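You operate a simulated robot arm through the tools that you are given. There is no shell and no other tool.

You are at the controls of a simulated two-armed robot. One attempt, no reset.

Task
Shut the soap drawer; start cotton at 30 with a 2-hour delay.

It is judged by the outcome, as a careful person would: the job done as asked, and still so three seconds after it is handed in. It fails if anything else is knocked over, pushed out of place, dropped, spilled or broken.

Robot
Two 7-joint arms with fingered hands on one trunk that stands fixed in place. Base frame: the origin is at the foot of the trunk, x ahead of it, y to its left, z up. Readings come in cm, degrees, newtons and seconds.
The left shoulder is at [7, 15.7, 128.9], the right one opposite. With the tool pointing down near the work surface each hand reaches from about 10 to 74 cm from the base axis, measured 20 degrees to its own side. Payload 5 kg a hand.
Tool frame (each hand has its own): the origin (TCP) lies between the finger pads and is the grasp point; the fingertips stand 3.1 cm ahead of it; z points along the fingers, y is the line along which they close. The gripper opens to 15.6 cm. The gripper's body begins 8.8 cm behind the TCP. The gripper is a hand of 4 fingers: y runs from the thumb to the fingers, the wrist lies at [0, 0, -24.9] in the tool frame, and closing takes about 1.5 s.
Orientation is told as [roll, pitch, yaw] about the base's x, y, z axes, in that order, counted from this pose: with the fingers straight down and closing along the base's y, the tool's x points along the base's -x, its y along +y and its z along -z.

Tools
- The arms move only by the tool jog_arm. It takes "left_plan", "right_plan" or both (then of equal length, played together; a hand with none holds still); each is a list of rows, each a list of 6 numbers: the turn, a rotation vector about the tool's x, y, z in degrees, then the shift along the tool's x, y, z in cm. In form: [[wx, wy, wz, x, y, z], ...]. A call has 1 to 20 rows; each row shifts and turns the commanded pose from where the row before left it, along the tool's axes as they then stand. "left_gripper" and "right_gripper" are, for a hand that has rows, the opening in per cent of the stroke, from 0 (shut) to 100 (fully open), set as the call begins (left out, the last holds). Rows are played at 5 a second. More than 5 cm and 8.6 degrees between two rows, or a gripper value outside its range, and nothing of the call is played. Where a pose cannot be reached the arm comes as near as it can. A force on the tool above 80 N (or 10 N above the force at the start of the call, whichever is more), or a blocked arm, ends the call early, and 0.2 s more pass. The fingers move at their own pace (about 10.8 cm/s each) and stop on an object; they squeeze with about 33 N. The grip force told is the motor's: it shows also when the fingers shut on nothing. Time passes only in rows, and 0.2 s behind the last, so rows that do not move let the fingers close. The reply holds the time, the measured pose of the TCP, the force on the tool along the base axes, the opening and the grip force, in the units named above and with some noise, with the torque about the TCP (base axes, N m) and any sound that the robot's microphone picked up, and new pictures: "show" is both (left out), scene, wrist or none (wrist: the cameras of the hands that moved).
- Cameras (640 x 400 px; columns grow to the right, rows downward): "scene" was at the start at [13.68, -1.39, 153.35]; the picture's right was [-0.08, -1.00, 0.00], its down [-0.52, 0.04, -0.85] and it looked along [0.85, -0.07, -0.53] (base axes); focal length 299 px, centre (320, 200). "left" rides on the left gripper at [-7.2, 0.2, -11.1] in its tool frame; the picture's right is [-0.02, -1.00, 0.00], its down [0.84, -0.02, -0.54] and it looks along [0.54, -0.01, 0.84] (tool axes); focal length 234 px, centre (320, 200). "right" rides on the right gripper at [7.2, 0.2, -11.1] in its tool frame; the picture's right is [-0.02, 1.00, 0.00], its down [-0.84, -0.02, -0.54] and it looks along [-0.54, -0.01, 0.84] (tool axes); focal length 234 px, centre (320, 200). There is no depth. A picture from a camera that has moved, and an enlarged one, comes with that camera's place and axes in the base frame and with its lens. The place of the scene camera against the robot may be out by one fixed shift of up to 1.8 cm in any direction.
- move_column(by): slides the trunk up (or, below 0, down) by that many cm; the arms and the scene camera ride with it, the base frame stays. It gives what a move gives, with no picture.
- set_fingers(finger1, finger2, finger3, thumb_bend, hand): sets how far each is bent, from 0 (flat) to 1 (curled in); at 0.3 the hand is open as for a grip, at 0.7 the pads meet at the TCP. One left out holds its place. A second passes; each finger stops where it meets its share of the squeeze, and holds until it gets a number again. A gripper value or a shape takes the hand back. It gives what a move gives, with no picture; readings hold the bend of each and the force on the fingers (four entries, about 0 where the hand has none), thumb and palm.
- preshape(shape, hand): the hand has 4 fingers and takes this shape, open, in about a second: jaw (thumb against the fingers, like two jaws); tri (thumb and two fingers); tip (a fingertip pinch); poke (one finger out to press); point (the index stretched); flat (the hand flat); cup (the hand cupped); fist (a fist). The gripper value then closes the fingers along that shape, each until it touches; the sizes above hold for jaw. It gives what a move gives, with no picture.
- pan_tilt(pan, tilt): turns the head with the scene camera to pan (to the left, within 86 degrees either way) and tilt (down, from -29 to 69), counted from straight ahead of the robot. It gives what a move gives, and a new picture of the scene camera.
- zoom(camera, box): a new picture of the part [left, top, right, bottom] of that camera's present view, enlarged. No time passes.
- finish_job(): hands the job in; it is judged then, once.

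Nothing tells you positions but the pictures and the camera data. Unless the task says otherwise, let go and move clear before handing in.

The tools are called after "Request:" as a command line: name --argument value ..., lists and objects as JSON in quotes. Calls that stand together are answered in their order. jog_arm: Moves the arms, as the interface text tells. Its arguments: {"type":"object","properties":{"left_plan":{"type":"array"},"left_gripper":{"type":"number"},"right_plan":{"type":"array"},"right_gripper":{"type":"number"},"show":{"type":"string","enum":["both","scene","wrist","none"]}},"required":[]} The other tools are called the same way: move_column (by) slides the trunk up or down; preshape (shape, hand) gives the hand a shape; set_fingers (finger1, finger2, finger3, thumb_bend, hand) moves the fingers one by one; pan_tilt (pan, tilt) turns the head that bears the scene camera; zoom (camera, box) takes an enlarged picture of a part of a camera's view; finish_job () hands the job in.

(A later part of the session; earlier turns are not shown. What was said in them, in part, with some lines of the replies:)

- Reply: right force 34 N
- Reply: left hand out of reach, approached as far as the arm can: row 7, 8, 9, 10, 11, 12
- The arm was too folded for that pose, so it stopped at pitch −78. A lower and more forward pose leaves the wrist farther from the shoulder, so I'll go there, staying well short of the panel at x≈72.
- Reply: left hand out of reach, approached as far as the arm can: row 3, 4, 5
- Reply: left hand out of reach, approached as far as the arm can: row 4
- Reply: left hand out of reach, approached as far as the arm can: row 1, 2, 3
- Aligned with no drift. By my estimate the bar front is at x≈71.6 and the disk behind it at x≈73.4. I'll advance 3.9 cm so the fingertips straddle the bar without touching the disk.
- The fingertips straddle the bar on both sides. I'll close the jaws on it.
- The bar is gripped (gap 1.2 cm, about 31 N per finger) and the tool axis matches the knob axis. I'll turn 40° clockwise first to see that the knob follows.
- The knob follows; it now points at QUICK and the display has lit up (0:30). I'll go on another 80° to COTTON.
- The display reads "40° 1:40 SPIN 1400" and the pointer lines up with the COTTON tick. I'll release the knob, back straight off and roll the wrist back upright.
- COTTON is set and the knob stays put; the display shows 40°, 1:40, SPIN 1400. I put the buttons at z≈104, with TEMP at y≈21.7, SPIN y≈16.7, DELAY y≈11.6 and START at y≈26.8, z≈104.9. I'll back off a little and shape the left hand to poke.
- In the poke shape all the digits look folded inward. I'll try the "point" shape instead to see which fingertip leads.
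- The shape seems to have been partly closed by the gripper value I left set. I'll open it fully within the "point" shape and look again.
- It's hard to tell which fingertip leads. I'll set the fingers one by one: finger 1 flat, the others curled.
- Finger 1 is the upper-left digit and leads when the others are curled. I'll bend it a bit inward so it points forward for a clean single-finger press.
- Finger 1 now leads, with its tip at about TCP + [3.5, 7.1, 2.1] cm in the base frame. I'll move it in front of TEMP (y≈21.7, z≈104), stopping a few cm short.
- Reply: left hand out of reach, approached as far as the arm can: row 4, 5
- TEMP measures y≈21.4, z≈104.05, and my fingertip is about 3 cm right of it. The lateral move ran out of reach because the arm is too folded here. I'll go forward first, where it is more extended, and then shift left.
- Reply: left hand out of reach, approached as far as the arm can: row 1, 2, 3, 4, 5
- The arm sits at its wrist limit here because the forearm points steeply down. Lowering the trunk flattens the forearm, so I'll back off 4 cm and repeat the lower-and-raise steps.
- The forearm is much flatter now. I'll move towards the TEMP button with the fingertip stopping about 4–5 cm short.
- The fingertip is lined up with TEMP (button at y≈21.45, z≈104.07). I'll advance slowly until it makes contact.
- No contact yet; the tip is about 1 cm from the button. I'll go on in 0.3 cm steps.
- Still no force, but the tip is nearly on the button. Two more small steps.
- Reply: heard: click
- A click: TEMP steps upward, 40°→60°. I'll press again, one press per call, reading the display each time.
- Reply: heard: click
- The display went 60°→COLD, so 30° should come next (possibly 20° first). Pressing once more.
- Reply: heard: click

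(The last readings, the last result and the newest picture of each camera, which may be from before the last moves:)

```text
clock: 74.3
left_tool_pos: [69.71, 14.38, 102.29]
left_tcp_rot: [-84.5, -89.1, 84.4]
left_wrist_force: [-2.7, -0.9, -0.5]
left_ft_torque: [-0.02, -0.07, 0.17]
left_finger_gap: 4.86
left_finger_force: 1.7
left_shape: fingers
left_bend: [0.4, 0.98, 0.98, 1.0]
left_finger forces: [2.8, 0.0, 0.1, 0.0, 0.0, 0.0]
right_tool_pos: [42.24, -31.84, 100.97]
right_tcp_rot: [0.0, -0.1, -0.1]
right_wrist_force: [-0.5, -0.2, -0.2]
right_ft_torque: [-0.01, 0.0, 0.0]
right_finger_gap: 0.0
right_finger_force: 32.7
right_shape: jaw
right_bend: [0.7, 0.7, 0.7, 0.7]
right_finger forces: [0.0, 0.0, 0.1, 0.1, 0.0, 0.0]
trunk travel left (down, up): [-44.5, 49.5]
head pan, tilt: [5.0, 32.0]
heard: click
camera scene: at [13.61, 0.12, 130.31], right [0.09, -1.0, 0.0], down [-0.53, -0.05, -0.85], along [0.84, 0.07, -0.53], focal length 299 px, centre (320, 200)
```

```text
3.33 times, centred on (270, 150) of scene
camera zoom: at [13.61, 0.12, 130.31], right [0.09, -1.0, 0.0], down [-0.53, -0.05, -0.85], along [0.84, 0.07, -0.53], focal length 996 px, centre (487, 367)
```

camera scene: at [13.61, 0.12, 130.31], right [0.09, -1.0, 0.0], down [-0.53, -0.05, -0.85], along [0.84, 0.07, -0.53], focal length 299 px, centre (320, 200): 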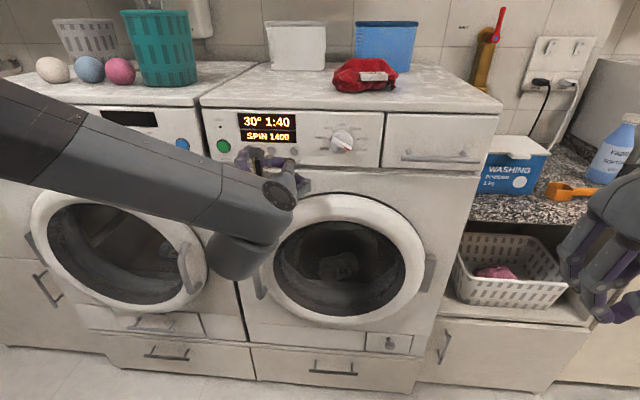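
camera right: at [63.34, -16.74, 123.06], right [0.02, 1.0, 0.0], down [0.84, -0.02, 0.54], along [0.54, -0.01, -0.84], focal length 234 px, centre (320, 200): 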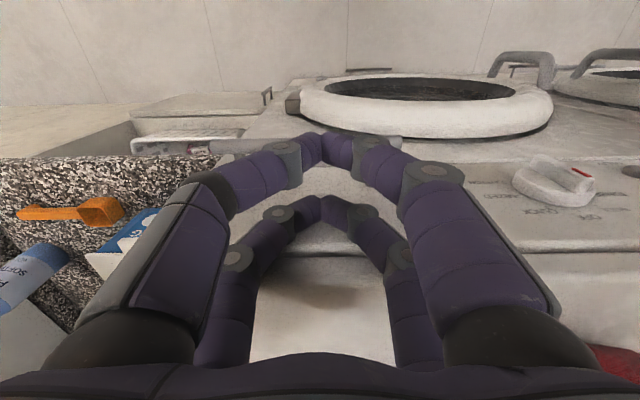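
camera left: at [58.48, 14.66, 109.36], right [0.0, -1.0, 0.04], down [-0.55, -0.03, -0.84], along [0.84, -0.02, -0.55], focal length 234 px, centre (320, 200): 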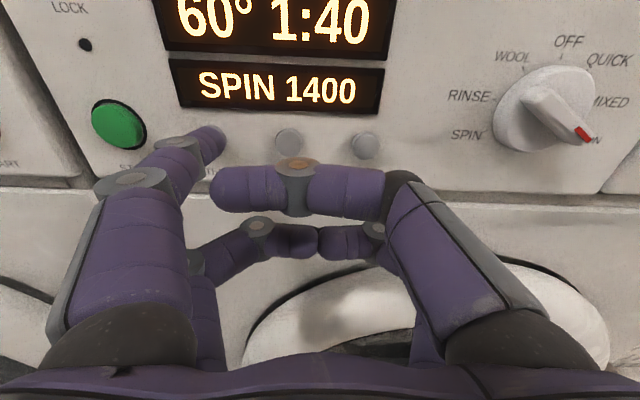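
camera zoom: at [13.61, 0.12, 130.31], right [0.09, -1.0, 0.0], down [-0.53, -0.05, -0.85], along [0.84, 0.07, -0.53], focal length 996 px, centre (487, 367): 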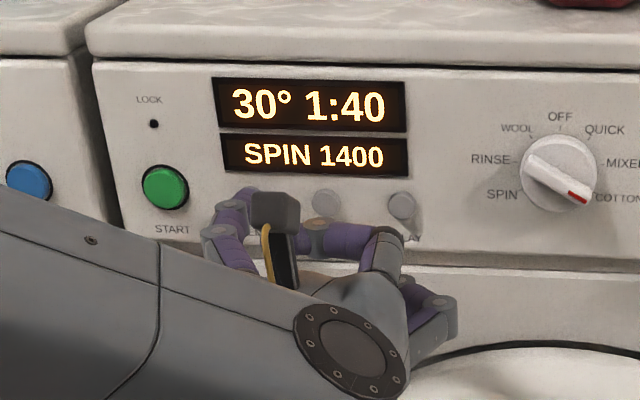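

30° is set. Now I'll back off 3 cm, slide 10 cm right to DELAY (y≈11.46) and stop short of it.

Request:
jog_arm --left_plan '[[0, 0, 0, 0, 0, -1], [0, 0, 0, 0, 0, -2], [0, 0, 0, 0, -2.5, 0], [0, 0, 0, 0, -2.5, 0], [0, 0, 0, 0, -2.5, 0], [0, 0, 0, 0, -2.5, 0], [0, 0, 0, 0, 0, 0]]'

Request:
zoom --camera "left" --box '[60, 60, 380, 240]'

Request:
zoom --camera "scene" --box '[190, 90, 350, 210]'

```text
clock: 75.9
left_tool_pos: [66.77, 4.45, 102.45]
left_tcp_rot: [-86.7, -89.0, 86.7]
left_wrist_force: [0.4, 0.1, 0.2]
left_ft_torque: [0.01, -0.01, 0.01]
left_finger_gap: 4.89
left_finger_force: 0.0
left_shape: fingers
left_bend: [0.4, 0.98, 0.98, 1.0]
left_finger forces: [0.0, 0.0, 0.0, 0.0, 0.0, 0.1]
right_tool_pos: [42.08, -31.78, 100.93]
right_tcp_rot: [-0.1, 0.1, 0.0]
right_wrist_force: [-0.5, 0.3, 0.5]
right_ft_torque: [0.07, -0.02, 0.03]
right_finger_gap: 0.0
right_finger_force: 33.0
right_shape: jaw
right_bend: [0.7, 0.7, 0.7, 0.7]
right_finger forces: [0.0, 0.1, 0.0, 0.1, 0.0, 0.0]
trunk travel left (down, up): [-44.5, 49.5]
head pan, tilt: [5.0, 32.0]
camera scene: at [13.6, 0.18, 130.31], right [0.09, -1.0, 0.0], down [-0.53, -0.05, -0.85], along [0.84, 0.07, -0.53], focal length 299 px, centre (320, 200)
camera left: at [55.47, 4.71, 109.57], right [0.0, -1.0, 0.04], down [-0.55, -0.03, -0.84], along [0.84, -0.02, -0.55], focal length 234 px, centre (320, 200)
```

scene: 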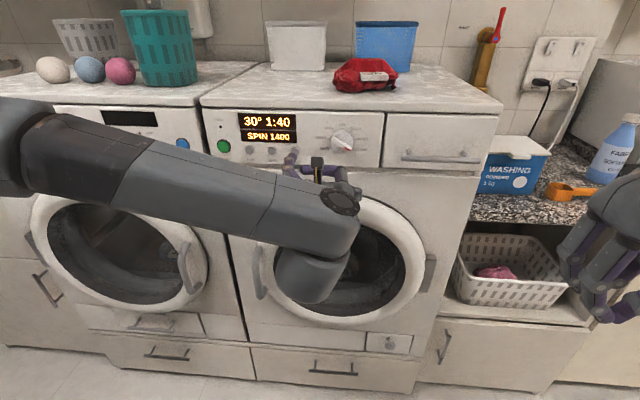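
left: 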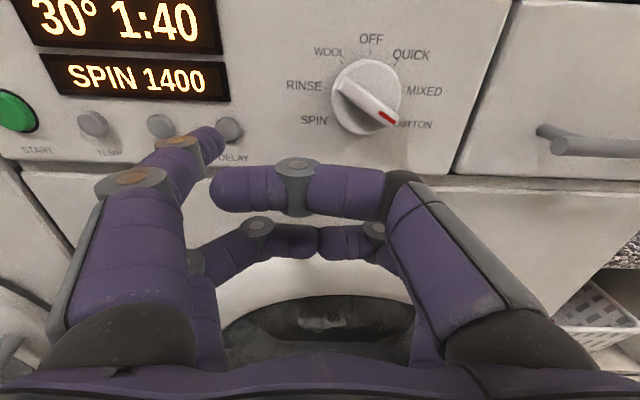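

```text
2.00 times, centred on (220, 150) of left
camera zoom: at [55.47, 4.71, 109.57], right [0.0, -1.0, 0.04], down [-0.55, -0.03, -0.84], along [0.84, -0.02, -0.55], focal length 468 px, centre (520, 300)
```

zoom: 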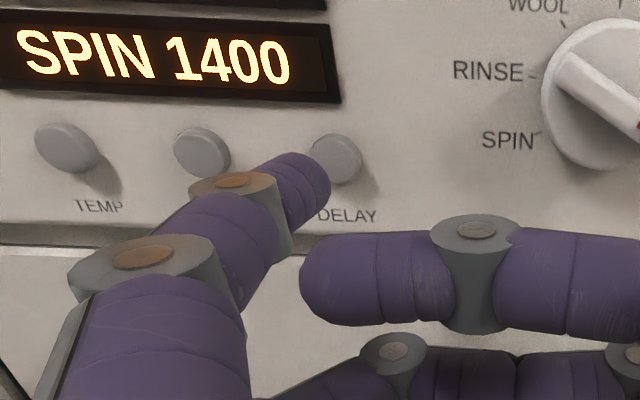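

```text
3.33 times, centred on (270, 150) of scene
camera zoom: at [13.6, 0.18, 130.31], right [0.09, -1.0, 0.0], down [-0.53, -0.05, -0.85], along [0.84, 0.07, -0.53], focal length 996 px, centre (487, 367)
```

zoom: 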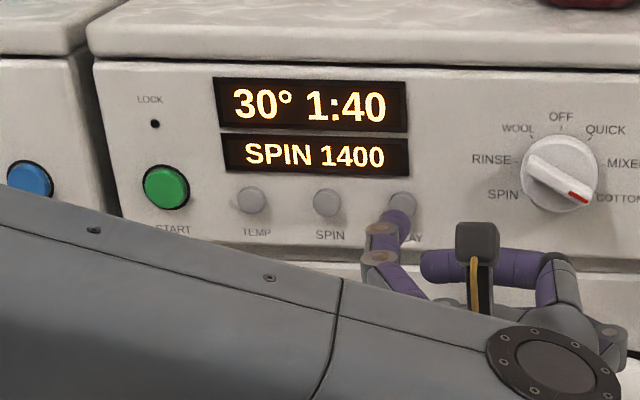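

The fingertip is in front of DELAY and the display still shows 30°. I'll lower it 0.3 cm and press in small steps.

Request:
jog_arm --left_plan '[[0, 0, 0, 0.3, 0, 0.8], [0, 0, 0, 0, 0, 0.8], [0, 0, 0, 0, 0, 0.5], [0, 0, 0, 0, 0, 0.3], [0, 0, 0, 0, 0, 0.3], [0, 0, 0, 0, 0, 0.2], [0, 0, 0, 0, 0, 0]]'

Request:
zoom --camera "left" --box '[60, 60, 380, 240]'

Request:
zoom --camera "scene" --box '[190, 90, 350, 210]'

```text
clock: 77.5
left_tool_pos: [69.61, 4.37, 101.96]
left_tcp_rot: [-85.4, -89.1, 85.3]
left_wrist_force: [-1.9, -0.1, 0.1]
left_ft_torque: [0.02, -0.04, 0.14]
left_finger_gap: 4.88
left_finger_force: 0.5
left_shape: fingers
left_bend: [0.4, 0.98, 0.98, 1.0]
left_finger forces: [2.0, 0.0, 0.0, 0.0, 0.0, 0.1]
right_tool_pos: [42.1, -31.84, 100.98]
right_tcp_rot: [0.0, 0.0, -0.1]
right_wrist_force: [-0.5, -0.6, 0.1]
right_ft_torque: [0.02, 0.0, 0.04]
right_finger_gap: 0.0
right_finger_force: 32.7
right_shape: jaw
right_bend: [0.7, 0.7, 0.7, 0.7]
right_finger forces: [0.1, 0.1, 0.0, 0.0, 0.1, 0.0]
trunk travel left (down, up): [-44.5, 49.5]
head pan, tilt: [5.0, 32.0]
heard: click
camera scene: at [13.62, 0.11, 130.31], right [0.09, -1.0, 0.0], down [-0.53, -0.05, -0.85], along [0.84, 0.07, -0.53], focal length 299 px, centre (320, 200)
camera left: at [58.37, 4.66, 109.25], right [0.0, -1.0, 0.04], down [-0.55, -0.03, -0.84], along [0.84, -0.02, -0.55], focal length 234 px, centre (320, 200)
```

scene: 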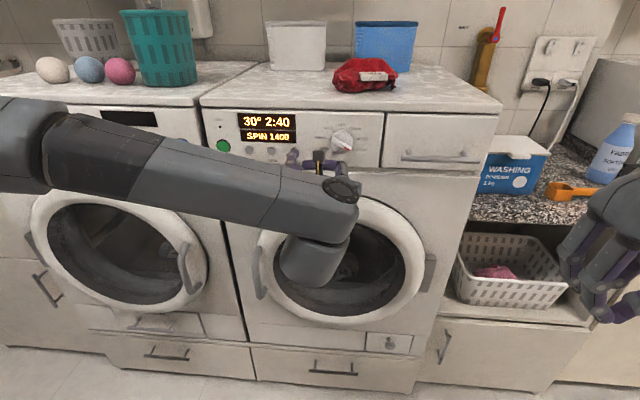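
left: 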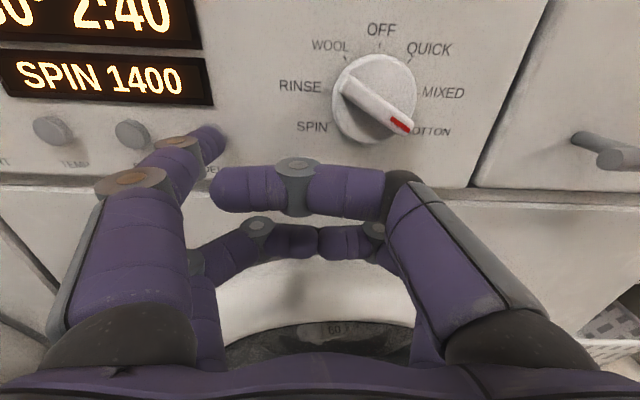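

```text
2.00 times, centred on (220, 150) of left
camera zoom: at [58.37, 4.66, 109.25], right [0.0, -1.0, 0.04], down [-0.55, -0.03, -0.84], along [0.84, -0.02, -0.55], focal length 468 px, centre (520, 300)
```

zoom: 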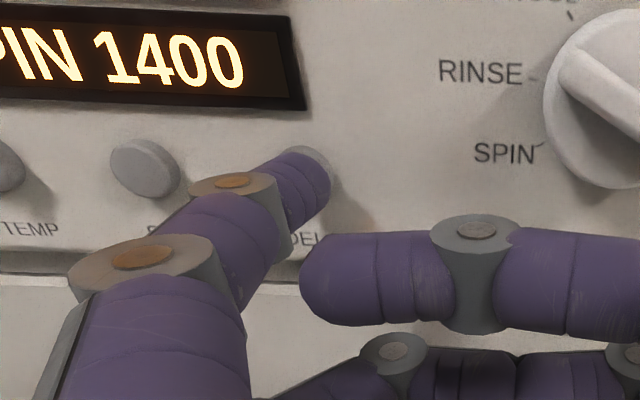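

```text
3.33 times, centred on (270, 150) of scene
camera zoom: at [13.62, 0.11, 130.31], right [0.09, -1.0, 0.0], down [-0.53, -0.05, -0.85], along [0.84, 0.07, -0.53], focal length 996 px, centre (487, 367)
```

zoom: 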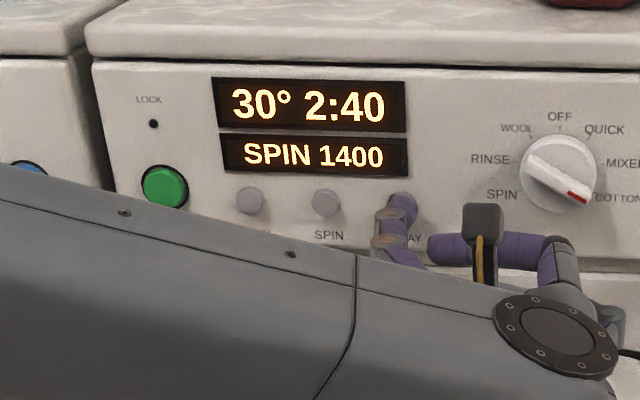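

One click: the time went from 1:40 to 2:40, so each DELAY press adds 1 hour to the time-to-end. A 2-hour delay should read 3:40, so one more press.

Request:
jog_arm --left_plan '[[0, 0, 0, 0, 0, -0.5], [0, 0, 0, 0, 0, -0.4], [0, 0, 0, 0, 0, 0], [0, 0, 0, 0, 0, 0.4], [0, 0, 0, 0, 0, 0.5], [0, 0, 0, 0, 0, 0]]' --show "wrist"

Request:
zoom --camera "scene" --box '[190, 90, 350, 210]'

```text
clock: 78.9
left_tool_pos: [69.54, 4.51, 102.04]
left_tcp_rot: [-85.0, -89.0, 84.9]
left_wrist_force: [-1.4, 0.2, -0.3]
left_ft_torque: [-0.04, -0.03, 0.14]
left_finger_gap: 4.92
left_finger_force: 1.4
left_shape: fingers
left_bend: [0.4, 0.98, 0.98, 1.0]
left_finger forces: [2.0, 0.0, 0.0, 0.0, 0.1, 0.0]
right_tool_pos: [42.13, -31.94, 100.91]
right_tcp_rot: [0.1, 0.1, -0.1]
right_wrist_force: [0.3, -0.7, 0.3]
right_ft_torque: [0.01, -0.02, -0.03]
right_finger_gap: 0.0
right_finger_force: 32.8
right_shape: jaw
right_bend: [0.7, 0.7, 0.7, 0.7]
right_finger forces: [0.0, 0.0, 0.0, 0.0, 0.1, 0.0]
trunk travel left (down, up): [-44.5, 49.5]
head pan, tilt: [5.0, 32.0]
heard: click
camera left: at [58.37, 4.7, 109.27], right [0.0, -1.0, 0.04], down [-0.55, -0.03, -0.84], along [0.84, -0.02, -0.55], focal length 234 px, centre (320, 200)
```

left: 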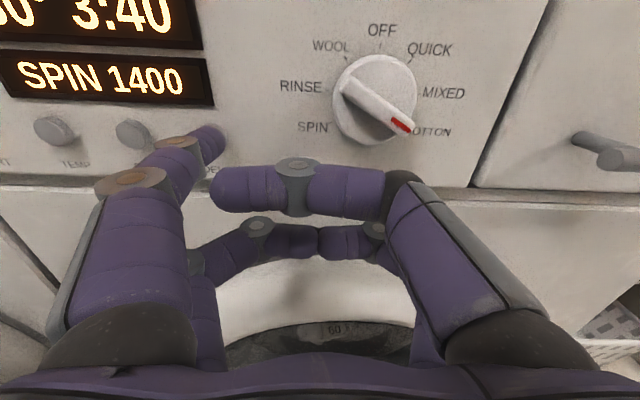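

```text
3.33 times, centred on (270, 150) of scene
camera zoom: at [13.62, 0.12, 130.31], right [0.09, -1.0, 0.0], down [-0.53, -0.05, -0.85], along [0.84, 0.07, -0.53], focal length 996 px, centre (487, 367)
```

zoom: 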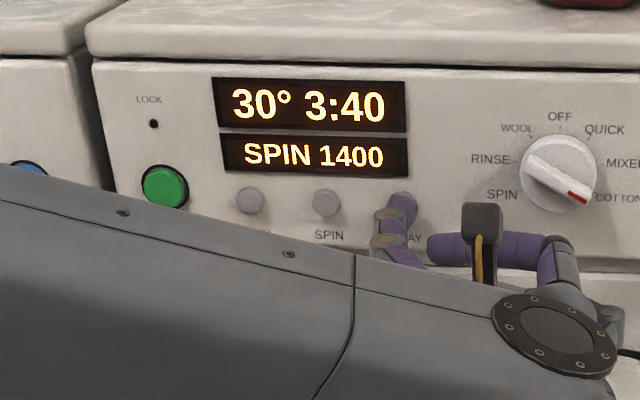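

The display reads 30° 3:40, i.e. cotton at 30° with a 2-hour delay. I'll back off, slide left to START (y≈26.85, z≈104.8) and stop short of it.

Request:
jog_arm --left_plan '[[0, 0, 0, 0, 0, -1.5], [0, 0, 0, 0, 0, -2.5], [0, 0, 0, -0.2, 2.6, 0], [0, 0, 0, -0.2, 2.6, 0], [0, 0, 0, -0.2, 2.6, 0], [0, 0, 0, -0.2, 2.6, 0], [0, 0, 0, -0.2, 2.6, 0], [0, 0, 0, -0.1, 2.3, 0], [0, 0, 0, 0, 0, 0]]'

Request:
zoom --camera "left" --box '[60, 60, 380, 240]'

Request:
zoom --camera "scene" --box '[190, 90, 350, 210]'

```text
clock: 80.9
left_tool_pos: [65.55, 18.54, 104.29]
left_tcp_rot: [-56.0, -89.1, 56.1]
left_wrist_force: [0.4, -0.5, 0.0]
left_ft_torque: [0.0, -0.01, 0.03]
left_finger_gap: 4.88
left_finger_force: 0.1
left_shape: fingers
left_bend: [0.4, 0.98, 0.98, 1.0]
left_finger forces: [0.1, 0.0, 0.0, 0.0, 0.0, 0.0]
left hand out of reach, approached as far as the arm can: row 8
right_tool_pos: [42.18, -32.05, 100.97]
right_tcp_rot: [0.1, 0.1, -0.1]
right_wrist_force: [-0.2, -0.3, 0.2]
right_ft_torque: [0.03, 0.03, -0.02]
right_finger_gap: 0.0
right_finger_force: 32.8
right_shape: jaw
right_bend: [0.7, 0.7, 0.7, 0.7]
right_finger forces: [0.0, 0.1, 0.0, 0.0, 0.1, 0.0]
trunk travel left (down, up): [-44.5, 49.5]
head pan, tilt: [5.0, 32.0]
camera scene: at [13.67, -0.06, 130.3], right [0.09, -1.0, 0.0], down [-0.53, -0.04, -0.85], along [0.84, 0.07, -0.53], focal length 299 px, centre (320, 200)
camera left: at [54.35, 18.68, 111.52], right [0.01, -1.0, 0.04], down [-0.55, -0.04, -0.83], along [0.83, -0.02, -0.55], focal length 234 px, centre (320, 200)
```

scene: 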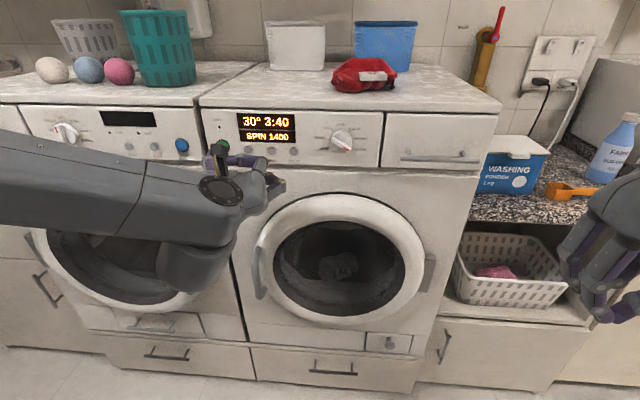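
left: 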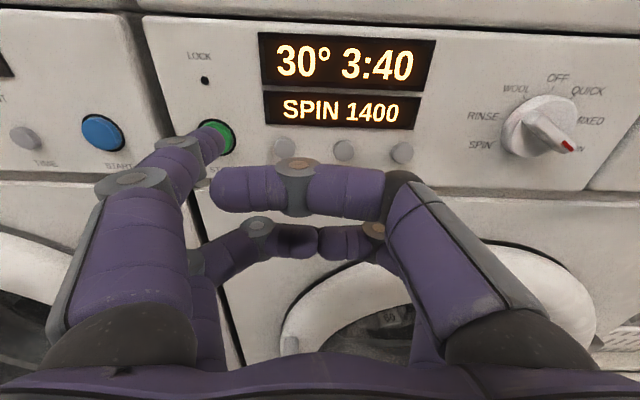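

```text
2.00 times, centred on (220, 150) of left
camera zoom: at [54.35, 18.68, 111.52], right [0.01, -1.0, 0.04], down [-0.55, -0.04, -0.83], along [0.83, -0.02, -0.55], focal length 468 px, centre (520, 300)
```

zoom: 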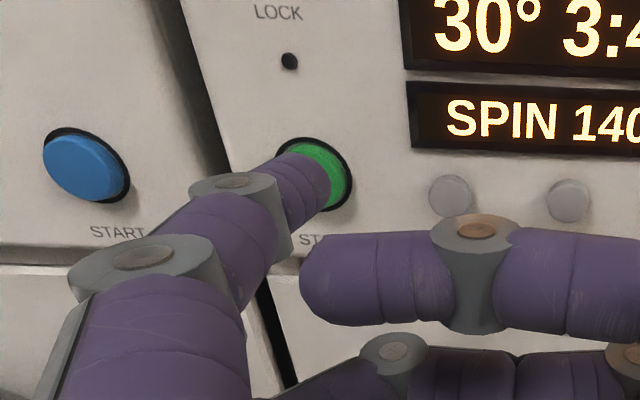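

```text
3.33 times, centred on (270, 150) of scene
camera zoom: at [13.67, -0.06, 130.3], right [0.09, -1.0, 0.0], down [-0.53, -0.04, -0.85], along [0.84, 0.07, -0.53], focal length 996 px, centre (487, 367)
```

zoom: 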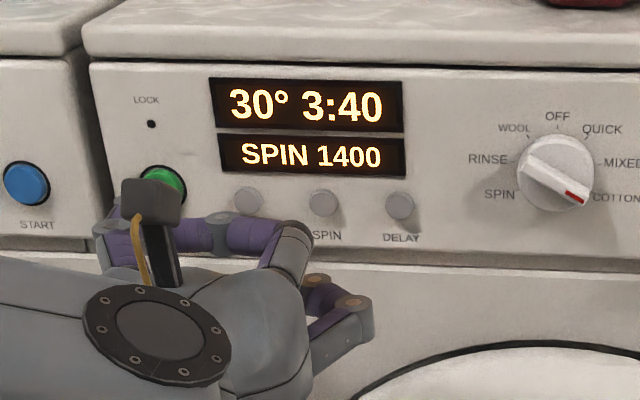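

I'm near the left limit of this posture. Rather than force the arm, I'll open finger 1 slightly (0.3), which moves the tip about 2 cm further left, and bring the hand down to START height.

Request:
set_fingers --hand "left" --finger1 0.3

Request:
jog_arm --left_plan '[[0, 0, 0, 0.8, -0.5, 0], [0, 0, 0, 0.8, -0.3, 0], [0, 0, 0, 0, 0, 0]]' --show "wrist"

Request:
zoom --camera "left" --box '[60, 60, 380, 240]'

```text
clock: 81.9
left_tool_pos: [65.4, 18.62, 104.12]
left_tcp_rot: [-58.8, -88.9, 59.1]
left_wrist_force: [-0.4, 0.2, 0.1]
left_ft_torque: [-0.02, -0.02, 0.0]
left_finger_gap: 5.69
left_finger_force: 0.0
left_shape: fingers
left_bend: [0.3, 0.98, 0.98, 1.0]
left_finger forces: [0.1, 0.0, 0.0, 0.0, 0.0, 0.0]
right_tool_pos: [42.26, -31.91, 100.93]
right_tcp_rot: [0.0, -0.1, -0.1]
right_wrist_force: [-0.3, -0.2, 0.9]
right_ft_torque: [0.0, 0.03, 0.03]
right_finger_gap: 0.02
right_finger_force: 32.7
right_shape: jaw
right_bend: [0.7, 0.7, 0.7, 0.7]
right_finger forces: [0.1, 0.0, 0.0, 0.0, 0.0, 0.1]
trunk travel left (down, up): [-44.5, 49.5]
head pan, tilt: [5.0, 32.0]
```

```text
clock: 82.7
left_tool_pos: [65.51, 17.37, 103.04]
left_tcp_rot: [-68.6, -89.0, 68.7]
left_wrist_force: [0.7, -0.6, -0.3]
left_ft_torque: [0.0, 0.02, -0.02]
left_finger_gap: 5.67
left_finger_force: 0.0
left_shape: fingers
left_bend: [0.3, 0.98, 0.98, 1.0]
left_finger forces: [0.0, 0.0, 0.1, 0.0, 0.1, 0.0]
left hand out of reach, approached as far as the arm can: row 1, 2
right_tool_pos: [42.1, -32.0, 101.0]
right_tcp_rot: [0.0, 0.0, -0.1]
right_wrist_force: [0.3, 0.3, -0.3]
right_ft_torque: [-0.04, -0.01, 0.0]
right_finger_gap: 0.02
right_finger_force: 32.6
right_shape: jaw
right_bend: [0.7, 0.7, 0.7, 0.7]
right_finger forces: [0.1, 0.0, 0.0, 0.0, 0.1, 0.1]
trunk travel left (down, up): [-44.5, 49.5]
head pan, tilt: [5.0, 32.0]
camera left: at [54.25, 17.53, 110.23], right [0.0, -1.0, 0.04], down [-0.55, -0.04, -0.83], along [0.84, -0.02, -0.55], focal length 234 px, centre (320, 200)
```

left: 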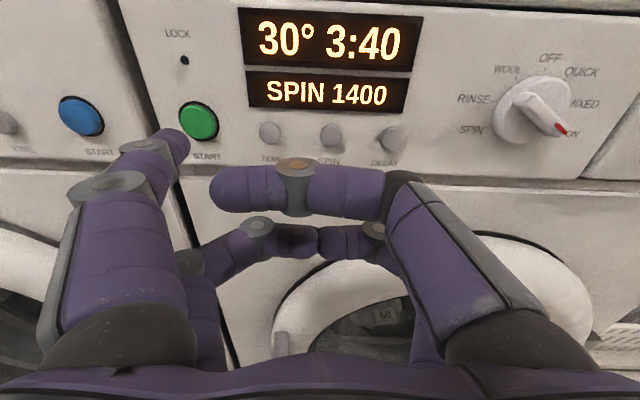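

```text
2.00 times, centred on (220, 150) of left
camera zoom: at [54.25, 17.53, 110.23], right [0.0, -1.0, 0.04], down [-0.55, -0.04, -0.83], along [0.84, -0.02, -0.55], focal length 468 px, centre (520, 300)
```

zoom: 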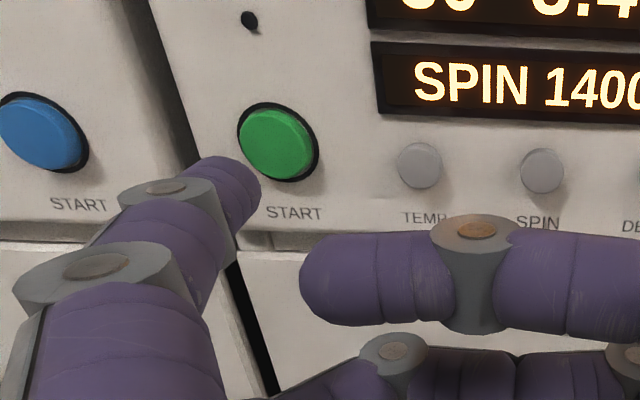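

The tip is at about [68.5, 26.2, 105.1] and START at y≈26.9, z≈104.9. I'll advance a little while nudging left.

Request:
jog_arm --left_plan '[[0, 0, 0, 0, 0.3, 0.7], [0, 0, 0, 0.1, 0.3, 0.7], [0, 0, 0, 0, 0, 0]]' --show "wrist"

Request:
zoom --camera "left" --box '[60, 60, 380, 240]'

```text
clock: 83.5
left_tool_pos: [66.66, 17.39, 103.26]
left_tcp_rot: [-64.2, -89.0, 64.5]
left_wrist_force: [0.1, -0.3, -0.1]
left_ft_torque: [-0.01, 0.01, -0.01]
left_finger_gap: 5.69
left_finger_force: 0.1
left_shape: fingers
left_bend: [0.3, 0.98, 0.98, 1.0]
left_finger forces: [0.0, 0.0, 0.1, 0.0, 0.0, 0.0]
left hand out of reach, approached as far as the arm can: row 2
right_tool_pos: [42.05, -31.82, 101.06]
right_tcp_rot: [0.0, -0.1, -0.2]
right_wrist_force: [0.2, -0.4, 0.7]
right_ft_torque: [-0.02, -0.01, 0.01]
right_finger_gap: 0.0
right_finger_force: 32.8
right_shape: jaw
right_bend: [0.7, 0.7, 0.7, 0.7]
right_finger forces: [0.0, 0.0, 0.1, 0.0, 0.0, 0.1]
trunk travel left (down, up): [-44.5, 49.5]
head pan, tilt: [5.0, 32.0]
camera left: at [55.63, 17.66, 110.55], right [0.01, -1.0, 0.04], down [-0.55, -0.04, -0.83], along [0.83, -0.02, -0.55], focal length 234 px, centre (320, 200)
```

left: 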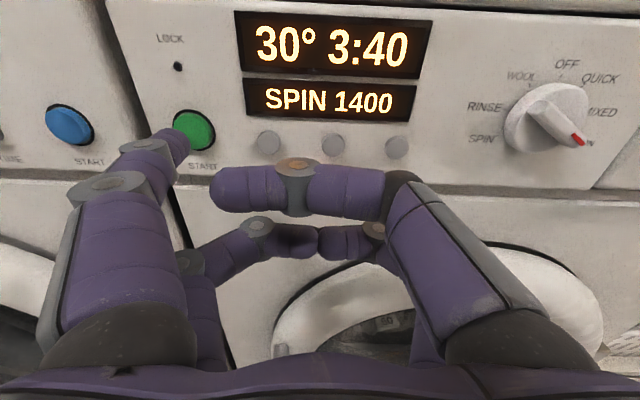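

```text
2.00 times, centred on (220, 150) of left
camera zoom: at [55.63, 17.66, 110.55], right [0.01, -1.0, 0.04], down [-0.55, -0.04, -0.83], along [0.83, -0.02, -0.55], focal length 468 px, centre (520, 300)
```

zoom: 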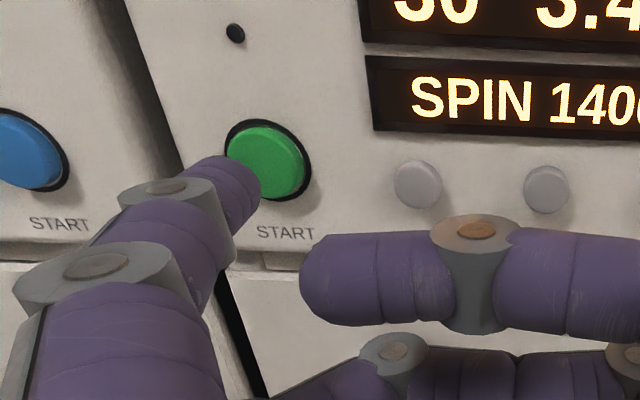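

The posture limit makes the hand drift off-centre. I'll back away and lower the trunk another 8 cm for more freedom before pressing START, so that the press is a clean one.

Request:
jog_arm --left_plan '[[0, 0, 0, 0, -0.5, -2], [0, 0, 0, 0, -0.5, -2], [0, 0, 0, 0, 0, 0]]' --show "none"

Request:
move_column --by -8

Request:
jog_arm --left_plan '[[0, 0, 0, -2.5, 0, 0], [0, 0, 0, -2.5, 0, 0], [0, 0, 0, -2.5, 0, 0], [0, 0, 0, 0, 0, 0]]'

```text
clock: 84.3
left_tool_pos: [62.8, 16.51, 103.37]
left_tcp_rot: [-84.7, -89.1, 84.7]
left_wrist_force: [0.3, -1.4, 0.1]
left_ft_torque: [-0.01, 0.0, -0.02]
left_finger_gap: 5.67
left_finger_force: 0.1
left_shape: fingers
left_bend: [0.3, 0.98, 0.98, 1.0]
left_finger forces: [0.0, 0.0, 0.0, 0.0, 0.0, 0.0]
right_tool_pos: [42.21, -32.0, 101.07]
right_tcp_rot: [0.0, 0.0, -0.1]
right_wrist_force: [-0.5, 0.5, -0.4]
right_ft_torque: [-0.03, 0.02, -0.01]
right_finger_gap: 0.03
right_finger_force: 33.1
right_shape: jaw
right_bend: [0.7, 0.7, 0.7, 0.7]
right_finger forces: [0.1, 0.0, 0.0, 0.0, 0.1, 0.0]
trunk travel left (down, up): [-44.5, 49.5]
head pan, tilt: [5.0, 32.0]
```

```text
clock: 85.5
left_tool_pos: [62.7, 16.56, 95.31]
left_tcp_rot: [-86.6, -89.1, 86.7]
left_wrist_force: [0.1, 0.2, 0.0]
left_ft_torque: [0.01, 0.02, 0.03]
left_finger_gap: 5.67
left_finger_force: 0.0
left_shape: fingers
left_bend: [0.3, 0.98, 0.98, 1.0]
left_finger forces: [0.0, 0.0, 0.0, 0.0, 0.1, 0.1]
right_tool_pos: [42.17, -31.86, 93.09]
right_tcp_rot: [0.0, 0.0, -0.1]
right_wrist_force: [-0.7, 0.8, 0.9]
right_ft_torque: [0.03, 0.0, 0.0]
right_finger_gap: 0.02
right_finger_force: 32.9
right_shape: jaw
right_bend: [0.7, 0.7, 0.7, 0.7]
right_finger forces: [0.0, 0.0, 0.1, 0.1, 0.0, 0.0]
trunk travel left (down, up): [-36.5, 57.5]
head pan, tilt: [5.0, 32.0]
```

```text
clock: 86.5
left_tool_pos: [62.89, 16.63, 102.87]
left_tcp_rot: [-84.6, -89.1, 84.6]
left_wrist_force: [0.4, -0.6, -0.4]
left_ft_torque: [0.02, 0.0, 0.01]
left_finger_gap: 5.68
left_finger_force: 0.1
left_shape: fingers
left_bend: [0.3, 0.98, 0.98, 1.0]
left_finger forces: [0.0, 0.0, 0.1, 0.1, 0.1, 0.1]
right_tool_pos: [42.22, -31.89, 92.91]
right_tcp_rot: [0.1, 0.0, -0.1]
right_wrist_force: [-0.4, -0.2, 0.0]
right_ft_torque: [0.02, 0.02, -0.02]
right_finger_gap: 0.02
right_finger_force: 33.2
right_shape: jaw
right_bend: [0.7, 0.7, 0.7, 0.7]
right_finger forces: [0.0, 0.0, 0.1, 0.0, 0.1, 0.0]
trunk travel left (down, up): [-36.5, 57.5]
head pan, tilt: [5.0, 32.0]
camera scene: at [13.67, 0.09, 122.3], right [0.09, -1.0, 0.0], down [-0.53, -0.05, -0.85], along [0.84, 0.07, -0.53], focal length 299 px, centre (320, 200)
camera left: at [51.65, 16.89, 110.01], right [0.0, -1.0, 0.04], down [-0.55, -0.03, -0.84], along [0.84, -0.02, -0.55], focal length 234 px, centre (320, 200)
```

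scene: 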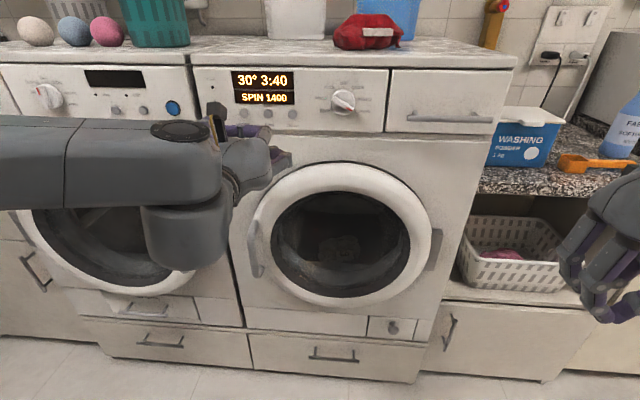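
left: 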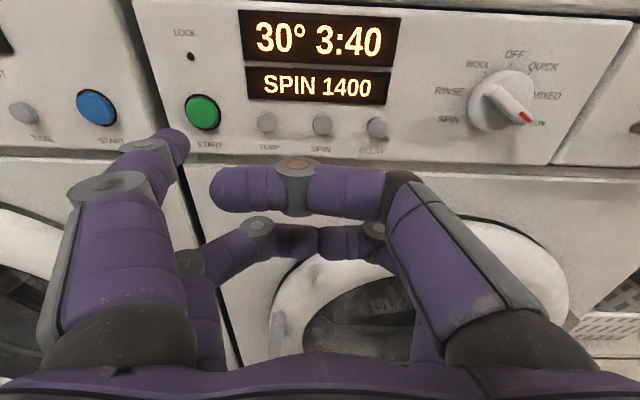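

No limit warnings here. I'll shift 1.4 cm left and advance to a few cm short of START.

Request:
jog_arm --left_plan '[[0, 0, 0, 0, 0.7, 1.2], [0, 0, 0, 0, 0.7, 1.2], [0, 0, 0, 0, 0, 1.2], [0, 0, 0, 0, 0, 0]]' --show "wrist"

Request:
zoom --camera "left" --box '[60, 60, 380, 240]'

```text
clock: 87.5
left_tool_pos: [66.31, 18.01, 102.91]
left_tcp_rot: [-86.5, -89.1, 86.5]
left_wrist_force: [-0.4, 0.1, 0.7]
left_ft_torque: [-0.02, 0.03, 0.04]
left_finger_gap: 5.67
left_finger_force: 0.1
left_shape: fingers
left_bend: [0.3, 0.98, 0.98, 1.0]
left_finger forces: [0.1, 0.0, 0.0, 0.0, 0.0, 0.0]
right_tool_pos: [42.15, -31.82, 93.11]
right_tcp_rot: [0.0, 0.2, 0.0]
right_wrist_force: [0.1, -1.2, -0.1]
right_ft_torque: [0.02, -0.01, 0.03]
right_finger_gap: 0.01
right_finger_force: 33.3
right_shape: jaw
right_bend: [0.7, 0.7, 0.7, 0.7]
right_finger forces: [0.0, 0.0, 0.0, 0.0, 0.0, 0.1]
trunk travel left (down, up): [-36.5, 57.5]
head pan, tilt: [5.0, 32.0]
camera left: at [55.15, 18.34, 110.03], right [0.0, -1.0, 0.04], down [-0.55, -0.03, -0.84], along [0.84, -0.02, -0.55], focal length 234 px, centre (320, 200)
```

left: 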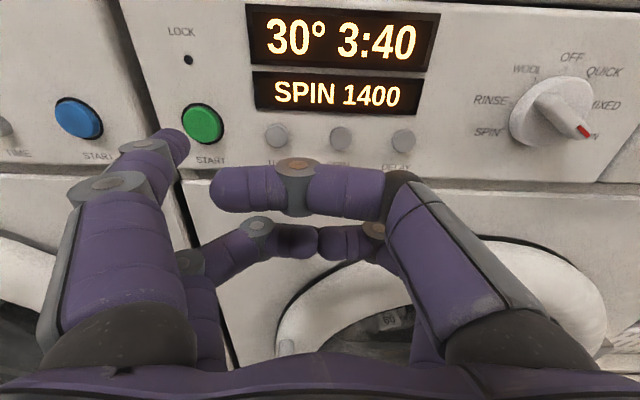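

```text
2.00 times, centred on (220, 150) of left
camera zoom: at [55.15, 18.34, 110.03], right [0.0, -1.0, 0.04], down [-0.55, -0.03, -0.84], along [0.84, -0.02, -0.55], focal length 468 px, centre (520, 300)
```

zoom: 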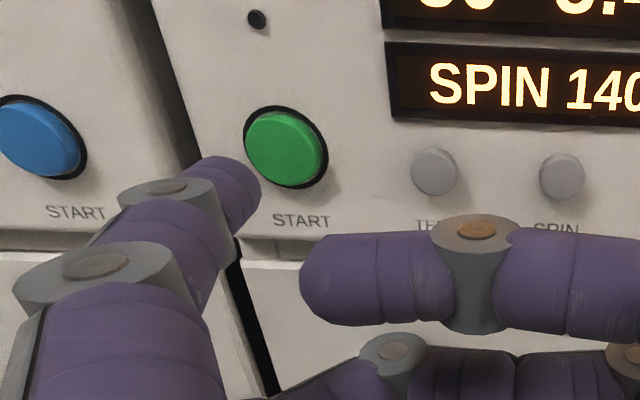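

The tip and START now agree in y (26.9) and z (104.9). I'll advance in small steps until it clicks.

Request:
jog_arm --left_plan '[[0, 0, 0, 0, 0, 0.7], [0, 0, 0, 0, 0, 0.7], [0, 0, 0, 0, 0, 0.5], [0, 0, 0, 0, 0, 0.3], [0, 0, 0, 0, 0, 0]]' --show "wrist"

Request:
zoom --camera "left" --box '[60, 60, 380, 240]'

```text
clock: 88.7
left_tool_pos: [68.53, 18.09, 102.84]
left_tcp_rot: [-85.6, -89.2, 85.7]
left_wrist_force: [-0.1, 0.0, 0.6]
left_ft_torque: [0.02, 0.01, -0.03]
left_finger_gap: 5.67
left_finger_force: 0.1
left_shape: fingers
left_bend: [0.3, 0.98, 0.98, 1.0]
left_finger forces: [0.0, 0.0, 0.0, 0.0, 0.0, 0.1]
right_tool_pos: [42.16, -31.84, 93.03]
right_tcp_rot: [-0.1, 0.0, -0.1]
right_wrist_force: [-0.6, -0.1, 0.1]
right_ft_torque: [-0.03, 0.01, 0.0]
right_finger_gap: 0.0
right_finger_force: 32.9
right_shape: jaw
right_bend: [0.7, 0.7, 0.7, 0.7]
right_finger forces: [0.1, 0.1, 0.0, 0.0, 0.0, 0.0]
trunk travel left (down, up): [-36.5, 57.5]
head pan, tilt: [5.0, 32.0]
camera left: at [57.37, 18.29, 110.01], right [0.0, -1.0, 0.04], down [-0.55, -0.03, -0.84], along [0.84, -0.02, -0.55], focal length 234 px, centre (320, 200)
```

left: 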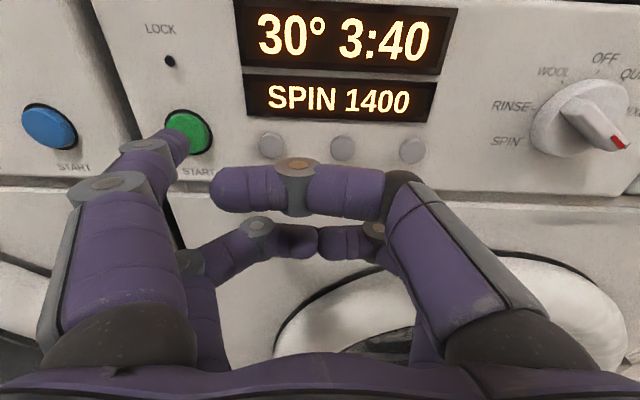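

```text
2.00 times, centred on (220, 150) of left
camera zoom: at [57.37, 18.29, 110.01], right [0.0, -1.0, 0.04], down [-0.55, -0.03, -0.84], along [0.84, -0.02, -0.55], focal length 468 px, centre (520, 300)
```

zoom: 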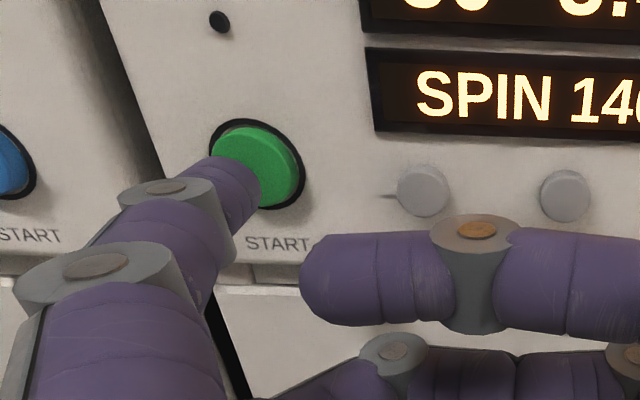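

No contact yet. Continuing with 0.3 cm steps.

Request:
jog_arm --left_plan '[[0, 0, 0, 0, 0, 0.3], [0, 0, 0, 0, 0, 0.3], [0, 0, 0, 0, 0, 0.3], [0, 0, 0, 0, 0, 0]]' --show "wrist"

Request:
zoom --camera "left" --box '[60, 0, 420, 220]'

```text
clock: 89.7
left_tool_pos: [69.42, 18.05, 102.85]
left_tcp_rot: [-86.6, -89.1, 86.6]
left_wrist_force: [-0.5, 0.8, -1.3]
left_ft_torque: [-0.03, 0.0, 0.0]
left_finger_gap: 5.66
left_finger_force: 0.1
left_shape: fingers
left_bend: [0.3, 0.98, 0.98, 1.0]
left_finger forces: [0.1, 0.0, 0.0, 0.0, 0.0, 0.0]
right_tool_pos: [42.18, -31.81, 93.05]
right_tcp_rot: [0.0, 0.0, -0.1]
right_wrist_force: [0.2, -0.2, 0.6]
right_ft_torque: [-0.02, 0.01, 0.01]
right_finger_gap: 0.0
right_finger_force: 32.8
right_shape: jaw
right_bend: [0.7, 0.7, 0.7, 0.7]
right_finger forces: [0.1, 0.1, 0.0, 0.0, 0.0, 0.1]
trunk travel left (down, up): [-36.5, 57.5]
head pan, tilt: [5.0, 32.0]
camera left: at [58.27, 18.29, 110.03], right [0.0, -1.0, 0.04], down [-0.55, -0.03, -0.84], along [0.84, -0.02, -0.55], focal length 234 px, centre (320, 200)
```

left: 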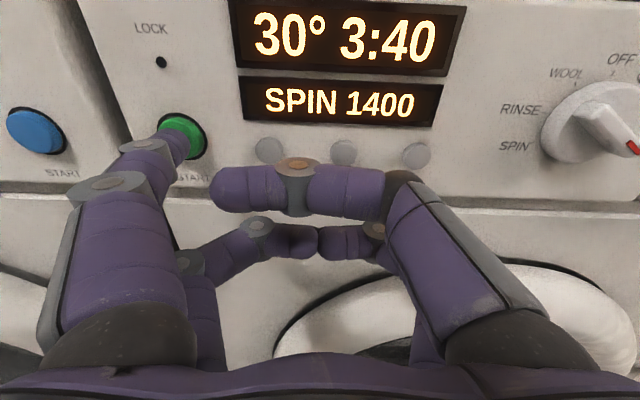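

```text
1.78 times, centred on (240, 110) of left
camera zoom: at [58.27, 18.29, 110.03], right [0.0, -1.0, 0.04], down [-0.55, -0.03, -0.84], along [0.84, -0.02, -0.55], focal length 416 px, centre (462, 360)
```

zoom: 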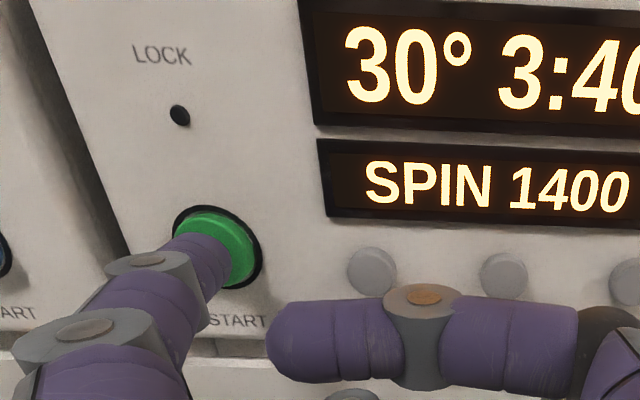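

Still no contact; the tip is just in front of the green button. Two more small steps.

Request:
jog_arm --left_plan '[[0, 0, 0, 0, 0, 0.3], [0, 0, 0, 0, 0, 0.3], [0, 0, 0, 0, 0, 0]]' --show "wrist"

Request:
zoom --camera "left" --box '[60, 0, 420, 220]'

```text
clock: 90.5
left_tool_pos: [70.07, 17.99, 102.86]
left_tcp_rot: [-85.3, -89.1, 85.1]
left_wrist_force: [-0.3, -0.1, -0.7]
left_ft_torque: [-0.06, -0.04, 0.09]
left_finger_gap: 5.72
left_finger_force: 0.6
left_shape: fingers
left_bend: [0.3, 0.98, 0.98, 1.0]
left_finger forces: [0.9, 0.0, 0.0, 0.0, 0.0, 0.0]
right_tool_pos: [42.31, -31.91, 92.94]
right_tcp_rot: [0.1, -0.1, -0.2]
right_wrist_force: [0.1, -1.2, 1.3]
right_ft_torque: [0.02, -0.03, 0.01]
right_finger_gap: 0.0
right_finger_force: 33.0
right_shape: jaw
right_bend: [0.7, 0.7, 0.7, 0.7]
right_finger forces: [0.1, 0.0, 0.0, 0.1, 0.0, 0.0]
trunk travel left (down, up): [-36.5, 57.5]
head pan, tilt: [5.0, 32.0]
camera left: at [58.89, 18.33, 110.02], right [0.0, -1.0, 0.04], down [-0.55, -0.03, -0.84], along [0.84, -0.02, -0.55], focal length 234 px, centre (320, 200)
```

left: 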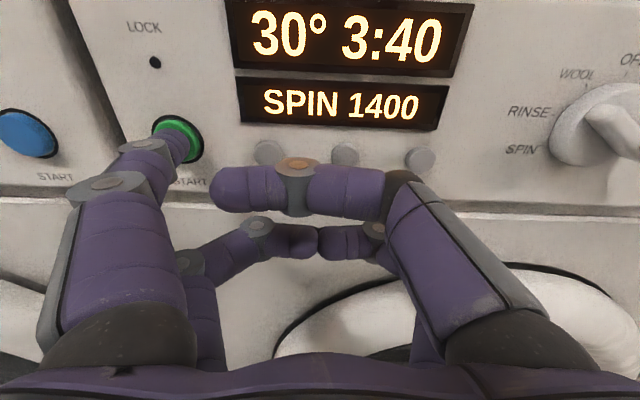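

```text
1.78 times, centred on (240, 110) of left
camera zoom: at [58.89, 18.33, 110.02], right [0.0, -1.0, 0.04], down [-0.55, -0.03, -0.84], along [0.84, -0.02, -0.55], focal length 416 px, centre (462, 360)
```

zoom: 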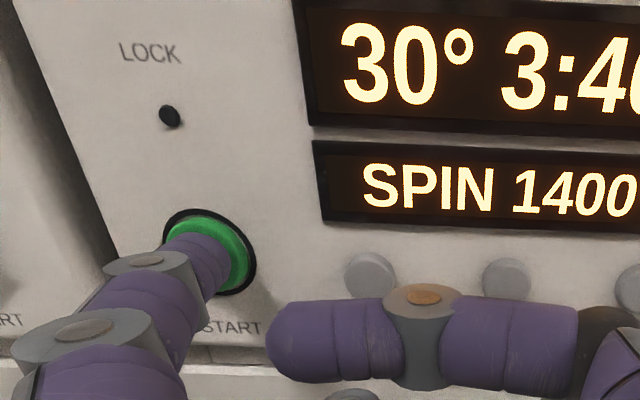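

Light contact (about 1 N). Pressing a little further.

Request:
jog_arm --left_plan '[[0, 0, 0, 0, 0, 0.2], [0, 0, 0, 0, 0, 0.2], [0, 0, 0, 0, 0, 0]]' --show "wrist"

Request:
zoom --camera "left" --box '[60, 0, 420, 220]'

```text
clock: 91.3
left_tool_pos: [70.49, 18.08, 102.84]
left_tcp_rot: [-86.3, -89.1, 86.4]
left_wrist_force: [-4.8, -1.7, 0.0]
left_ft_torque: [-0.04, -0.13, 0.35]
left_finger_gap: 5.71
left_finger_force: 2.1
left_shape: fingers
left_bend: [0.3, 0.98, 0.98, 1.0]
left_finger forces: [4.1, 0.0, 0.0, 0.0, 0.1, 0.0]
right_tool_pos: [42.1, -31.89, 92.98]
right_tcp_rot: [0.0, 0.0, -0.2]
right_wrist_force: [0.0, -0.4, -0.3]
right_ft_torque: [-0.02, 0.01, 0.0]
right_finger_gap: 0.03
right_finger_force: 33.9
right_shape: jaw
right_bend: [0.7, 0.7, 0.7, 0.7]
right_finger forces: [0.0, 0.1, 0.0, 0.0, 0.0, 0.0]
trunk travel left (down, up): [-36.5, 57.5]
head pan, tilt: [5.0, 32.0]
heard: click
camera left: at [59.25, 18.31, 110.02], right [0.0, -1.0, 0.04], down [-0.55, -0.03, -0.84], along [0.84, -0.02, -0.55], focal length 234 px, centre (320, 200)
```

left: 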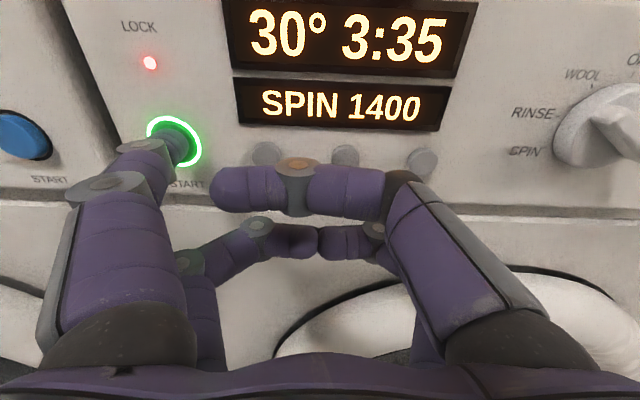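

```text
1.78 times, centred on (240, 110) of left
camera zoom: at [59.25, 18.31, 110.02], right [0.0, -1.0, 0.04], down [-0.55, -0.03, -0.84], along [0.84, -0.02, -0.55], focal length 416 px, centre (462, 360)
```

zoom: 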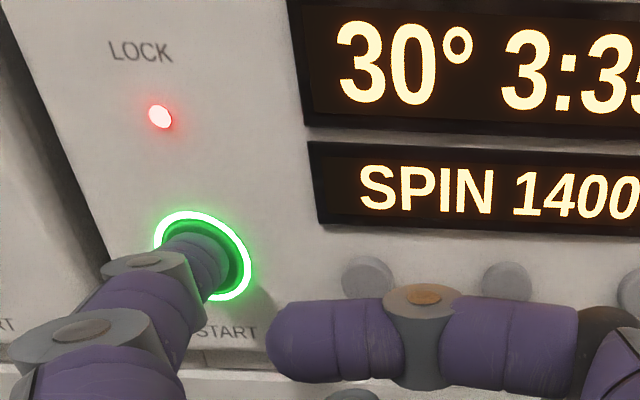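

It clicked: the START ring is lit, LOCK is on and the display is counting down (3:35). I'll back straight off and clear the hand, then check the final state.

Request:
jog_arm --left_plan '[[0, 0, 0, 0, 0, -1], [0, 0, 0, 0, 0, -2], [0, 0, 0, 0, 0, -3], [0, 0, 0, 0, -1, -3], [0, 0, 0, 0, -1, -1], [0, 0, 0, 0, 0, 0]]'

Request:
zoom --camera "scene" --box '[180, 40, 520, 250]'

Request:
zoom --camera "left" --box '[60, 0, 640, 240]'

```text
clock: 92.7
left_tool_pos: [60.55, 16.02, 102.83]
left_tcp_rot: [-85.2, -89.1, 85.1]
left_wrist_force: [-0.2, -0.3, -0.8]
left_ft_torque: [0.0, -0.01, 0.0]
left_finger_gap: 5.67
left_finger_force: 0.1
left_shape: fingers
left_bend: [0.3, 0.98, 0.98, 1.0]
left_finger forces: [0.1, 0.0, 0.1, 0.0, 0.0, 0.1]
right_tool_pos: [42.1, -31.83, 92.99]
right_tcp_rot: [0.0, 0.1, -0.1]
right_wrist_force: [0.5, -0.2, -0.4]
right_ft_torque: [0.0, 0.01, -0.01]
right_finger_gap: 0.0
right_finger_force: 33.2
right_shape: jaw
right_bend: [0.7, 0.7, 0.7, 0.7]
right_finger forces: [0.0, 0.1, 0.0, 0.1, 0.0, 0.0]
trunk travel left (down, up): [-36.5, 57.5]
head pan, tilt: [5.0, 32.0]
camera scene: at [13.63, 0.14, 122.31], right [0.09, -1.0, 0.0], down [-0.53, -0.05, -0.85], along [0.84, 0.07, -0.53], focal length 299 px, centre (320, 200)
camera left: at [49.27, 16.29, 110.05], right [0.0, -1.0, 0.04], down [-0.55, -0.03, -0.84], along [0.84, -0.02, -0.55], focal length 234 px, centre (320, 200)
```

scene: 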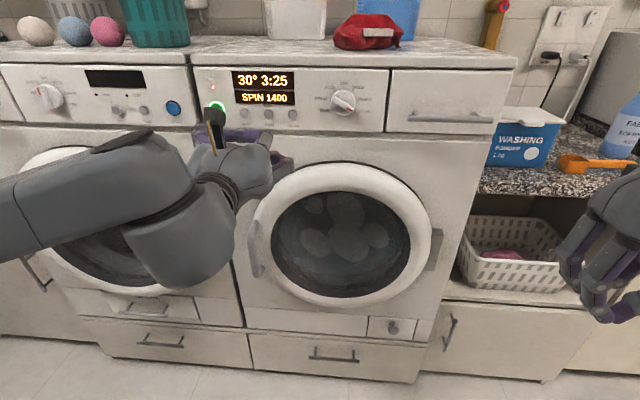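
left: 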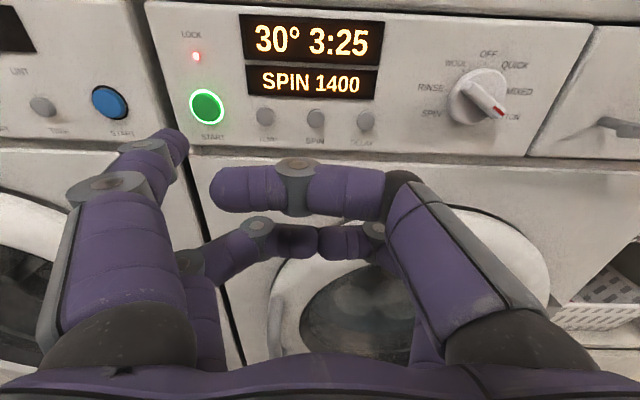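

```text
1.88 times, centred on (350, 145) of scene
camera zoom: at [13.63, 0.14, 122.31], right [0.09, -1.0, 0.0], down [-0.53, -0.05, -0.85], along [0.84, 0.07, -0.53], focal length 562 px, centre (264, 304)
```

zoom: 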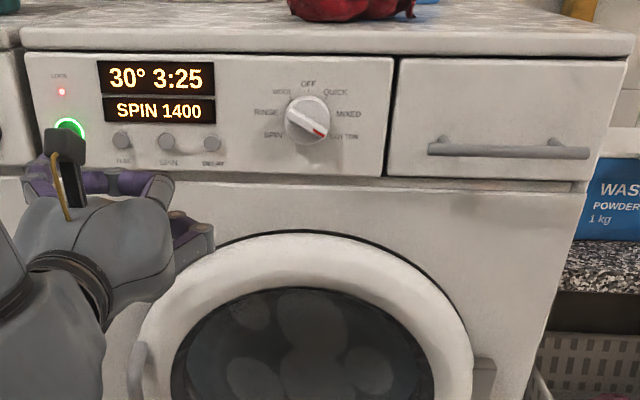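

```text
1.10 times, centred on (350, 120) of left
camera zoom: at [49.27, 16.29, 110.05], right [0.0, -1.0, 0.04], down [-0.55, -0.03, -0.84], along [0.84, -0.02, -0.55], focal length 258 px, centre (287, 288)
```

zoom: 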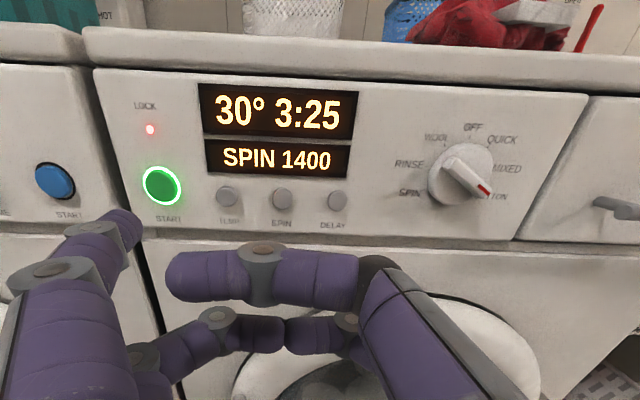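

The washer runs COTTON at 30° with the 2-hour delay: START and LOCK are lit, and the display has counted down from 3:40 to 3:25. The drawer is flush, the knob points at COTTON, and nothing else has moved. Both hands are clear, so I'm handing in.

Request:
finish_job

```text
The job is handed in.
```

The soap drawer is shut and the washer is running cotton at 30° with a 2-hour delay.

- **Drawer:** I pushed it in until it met its stop, and its face is flush with the panel.
- **Program:** The knob is on COTTON and TEMP is at 30°. I left the spin at its default of 1400.
- **Delay:** Two DELAY presses added an hour each, taking the display from 1:40 to 3:40.
- **Start:** START is lit and the door LOCK light is on. The display had counted down to 3:25 at my last look. It drops about five minutes every second or less, so the simulated clock seems to run fast.

The drum window looked different after starting, as if the load was already turning, so I can't be certain the machine is waiting out the delay. The settings and the countdown do show it was accepted.

Nothing was knocked over or moved that I could see, and both hands are clear of the machines.
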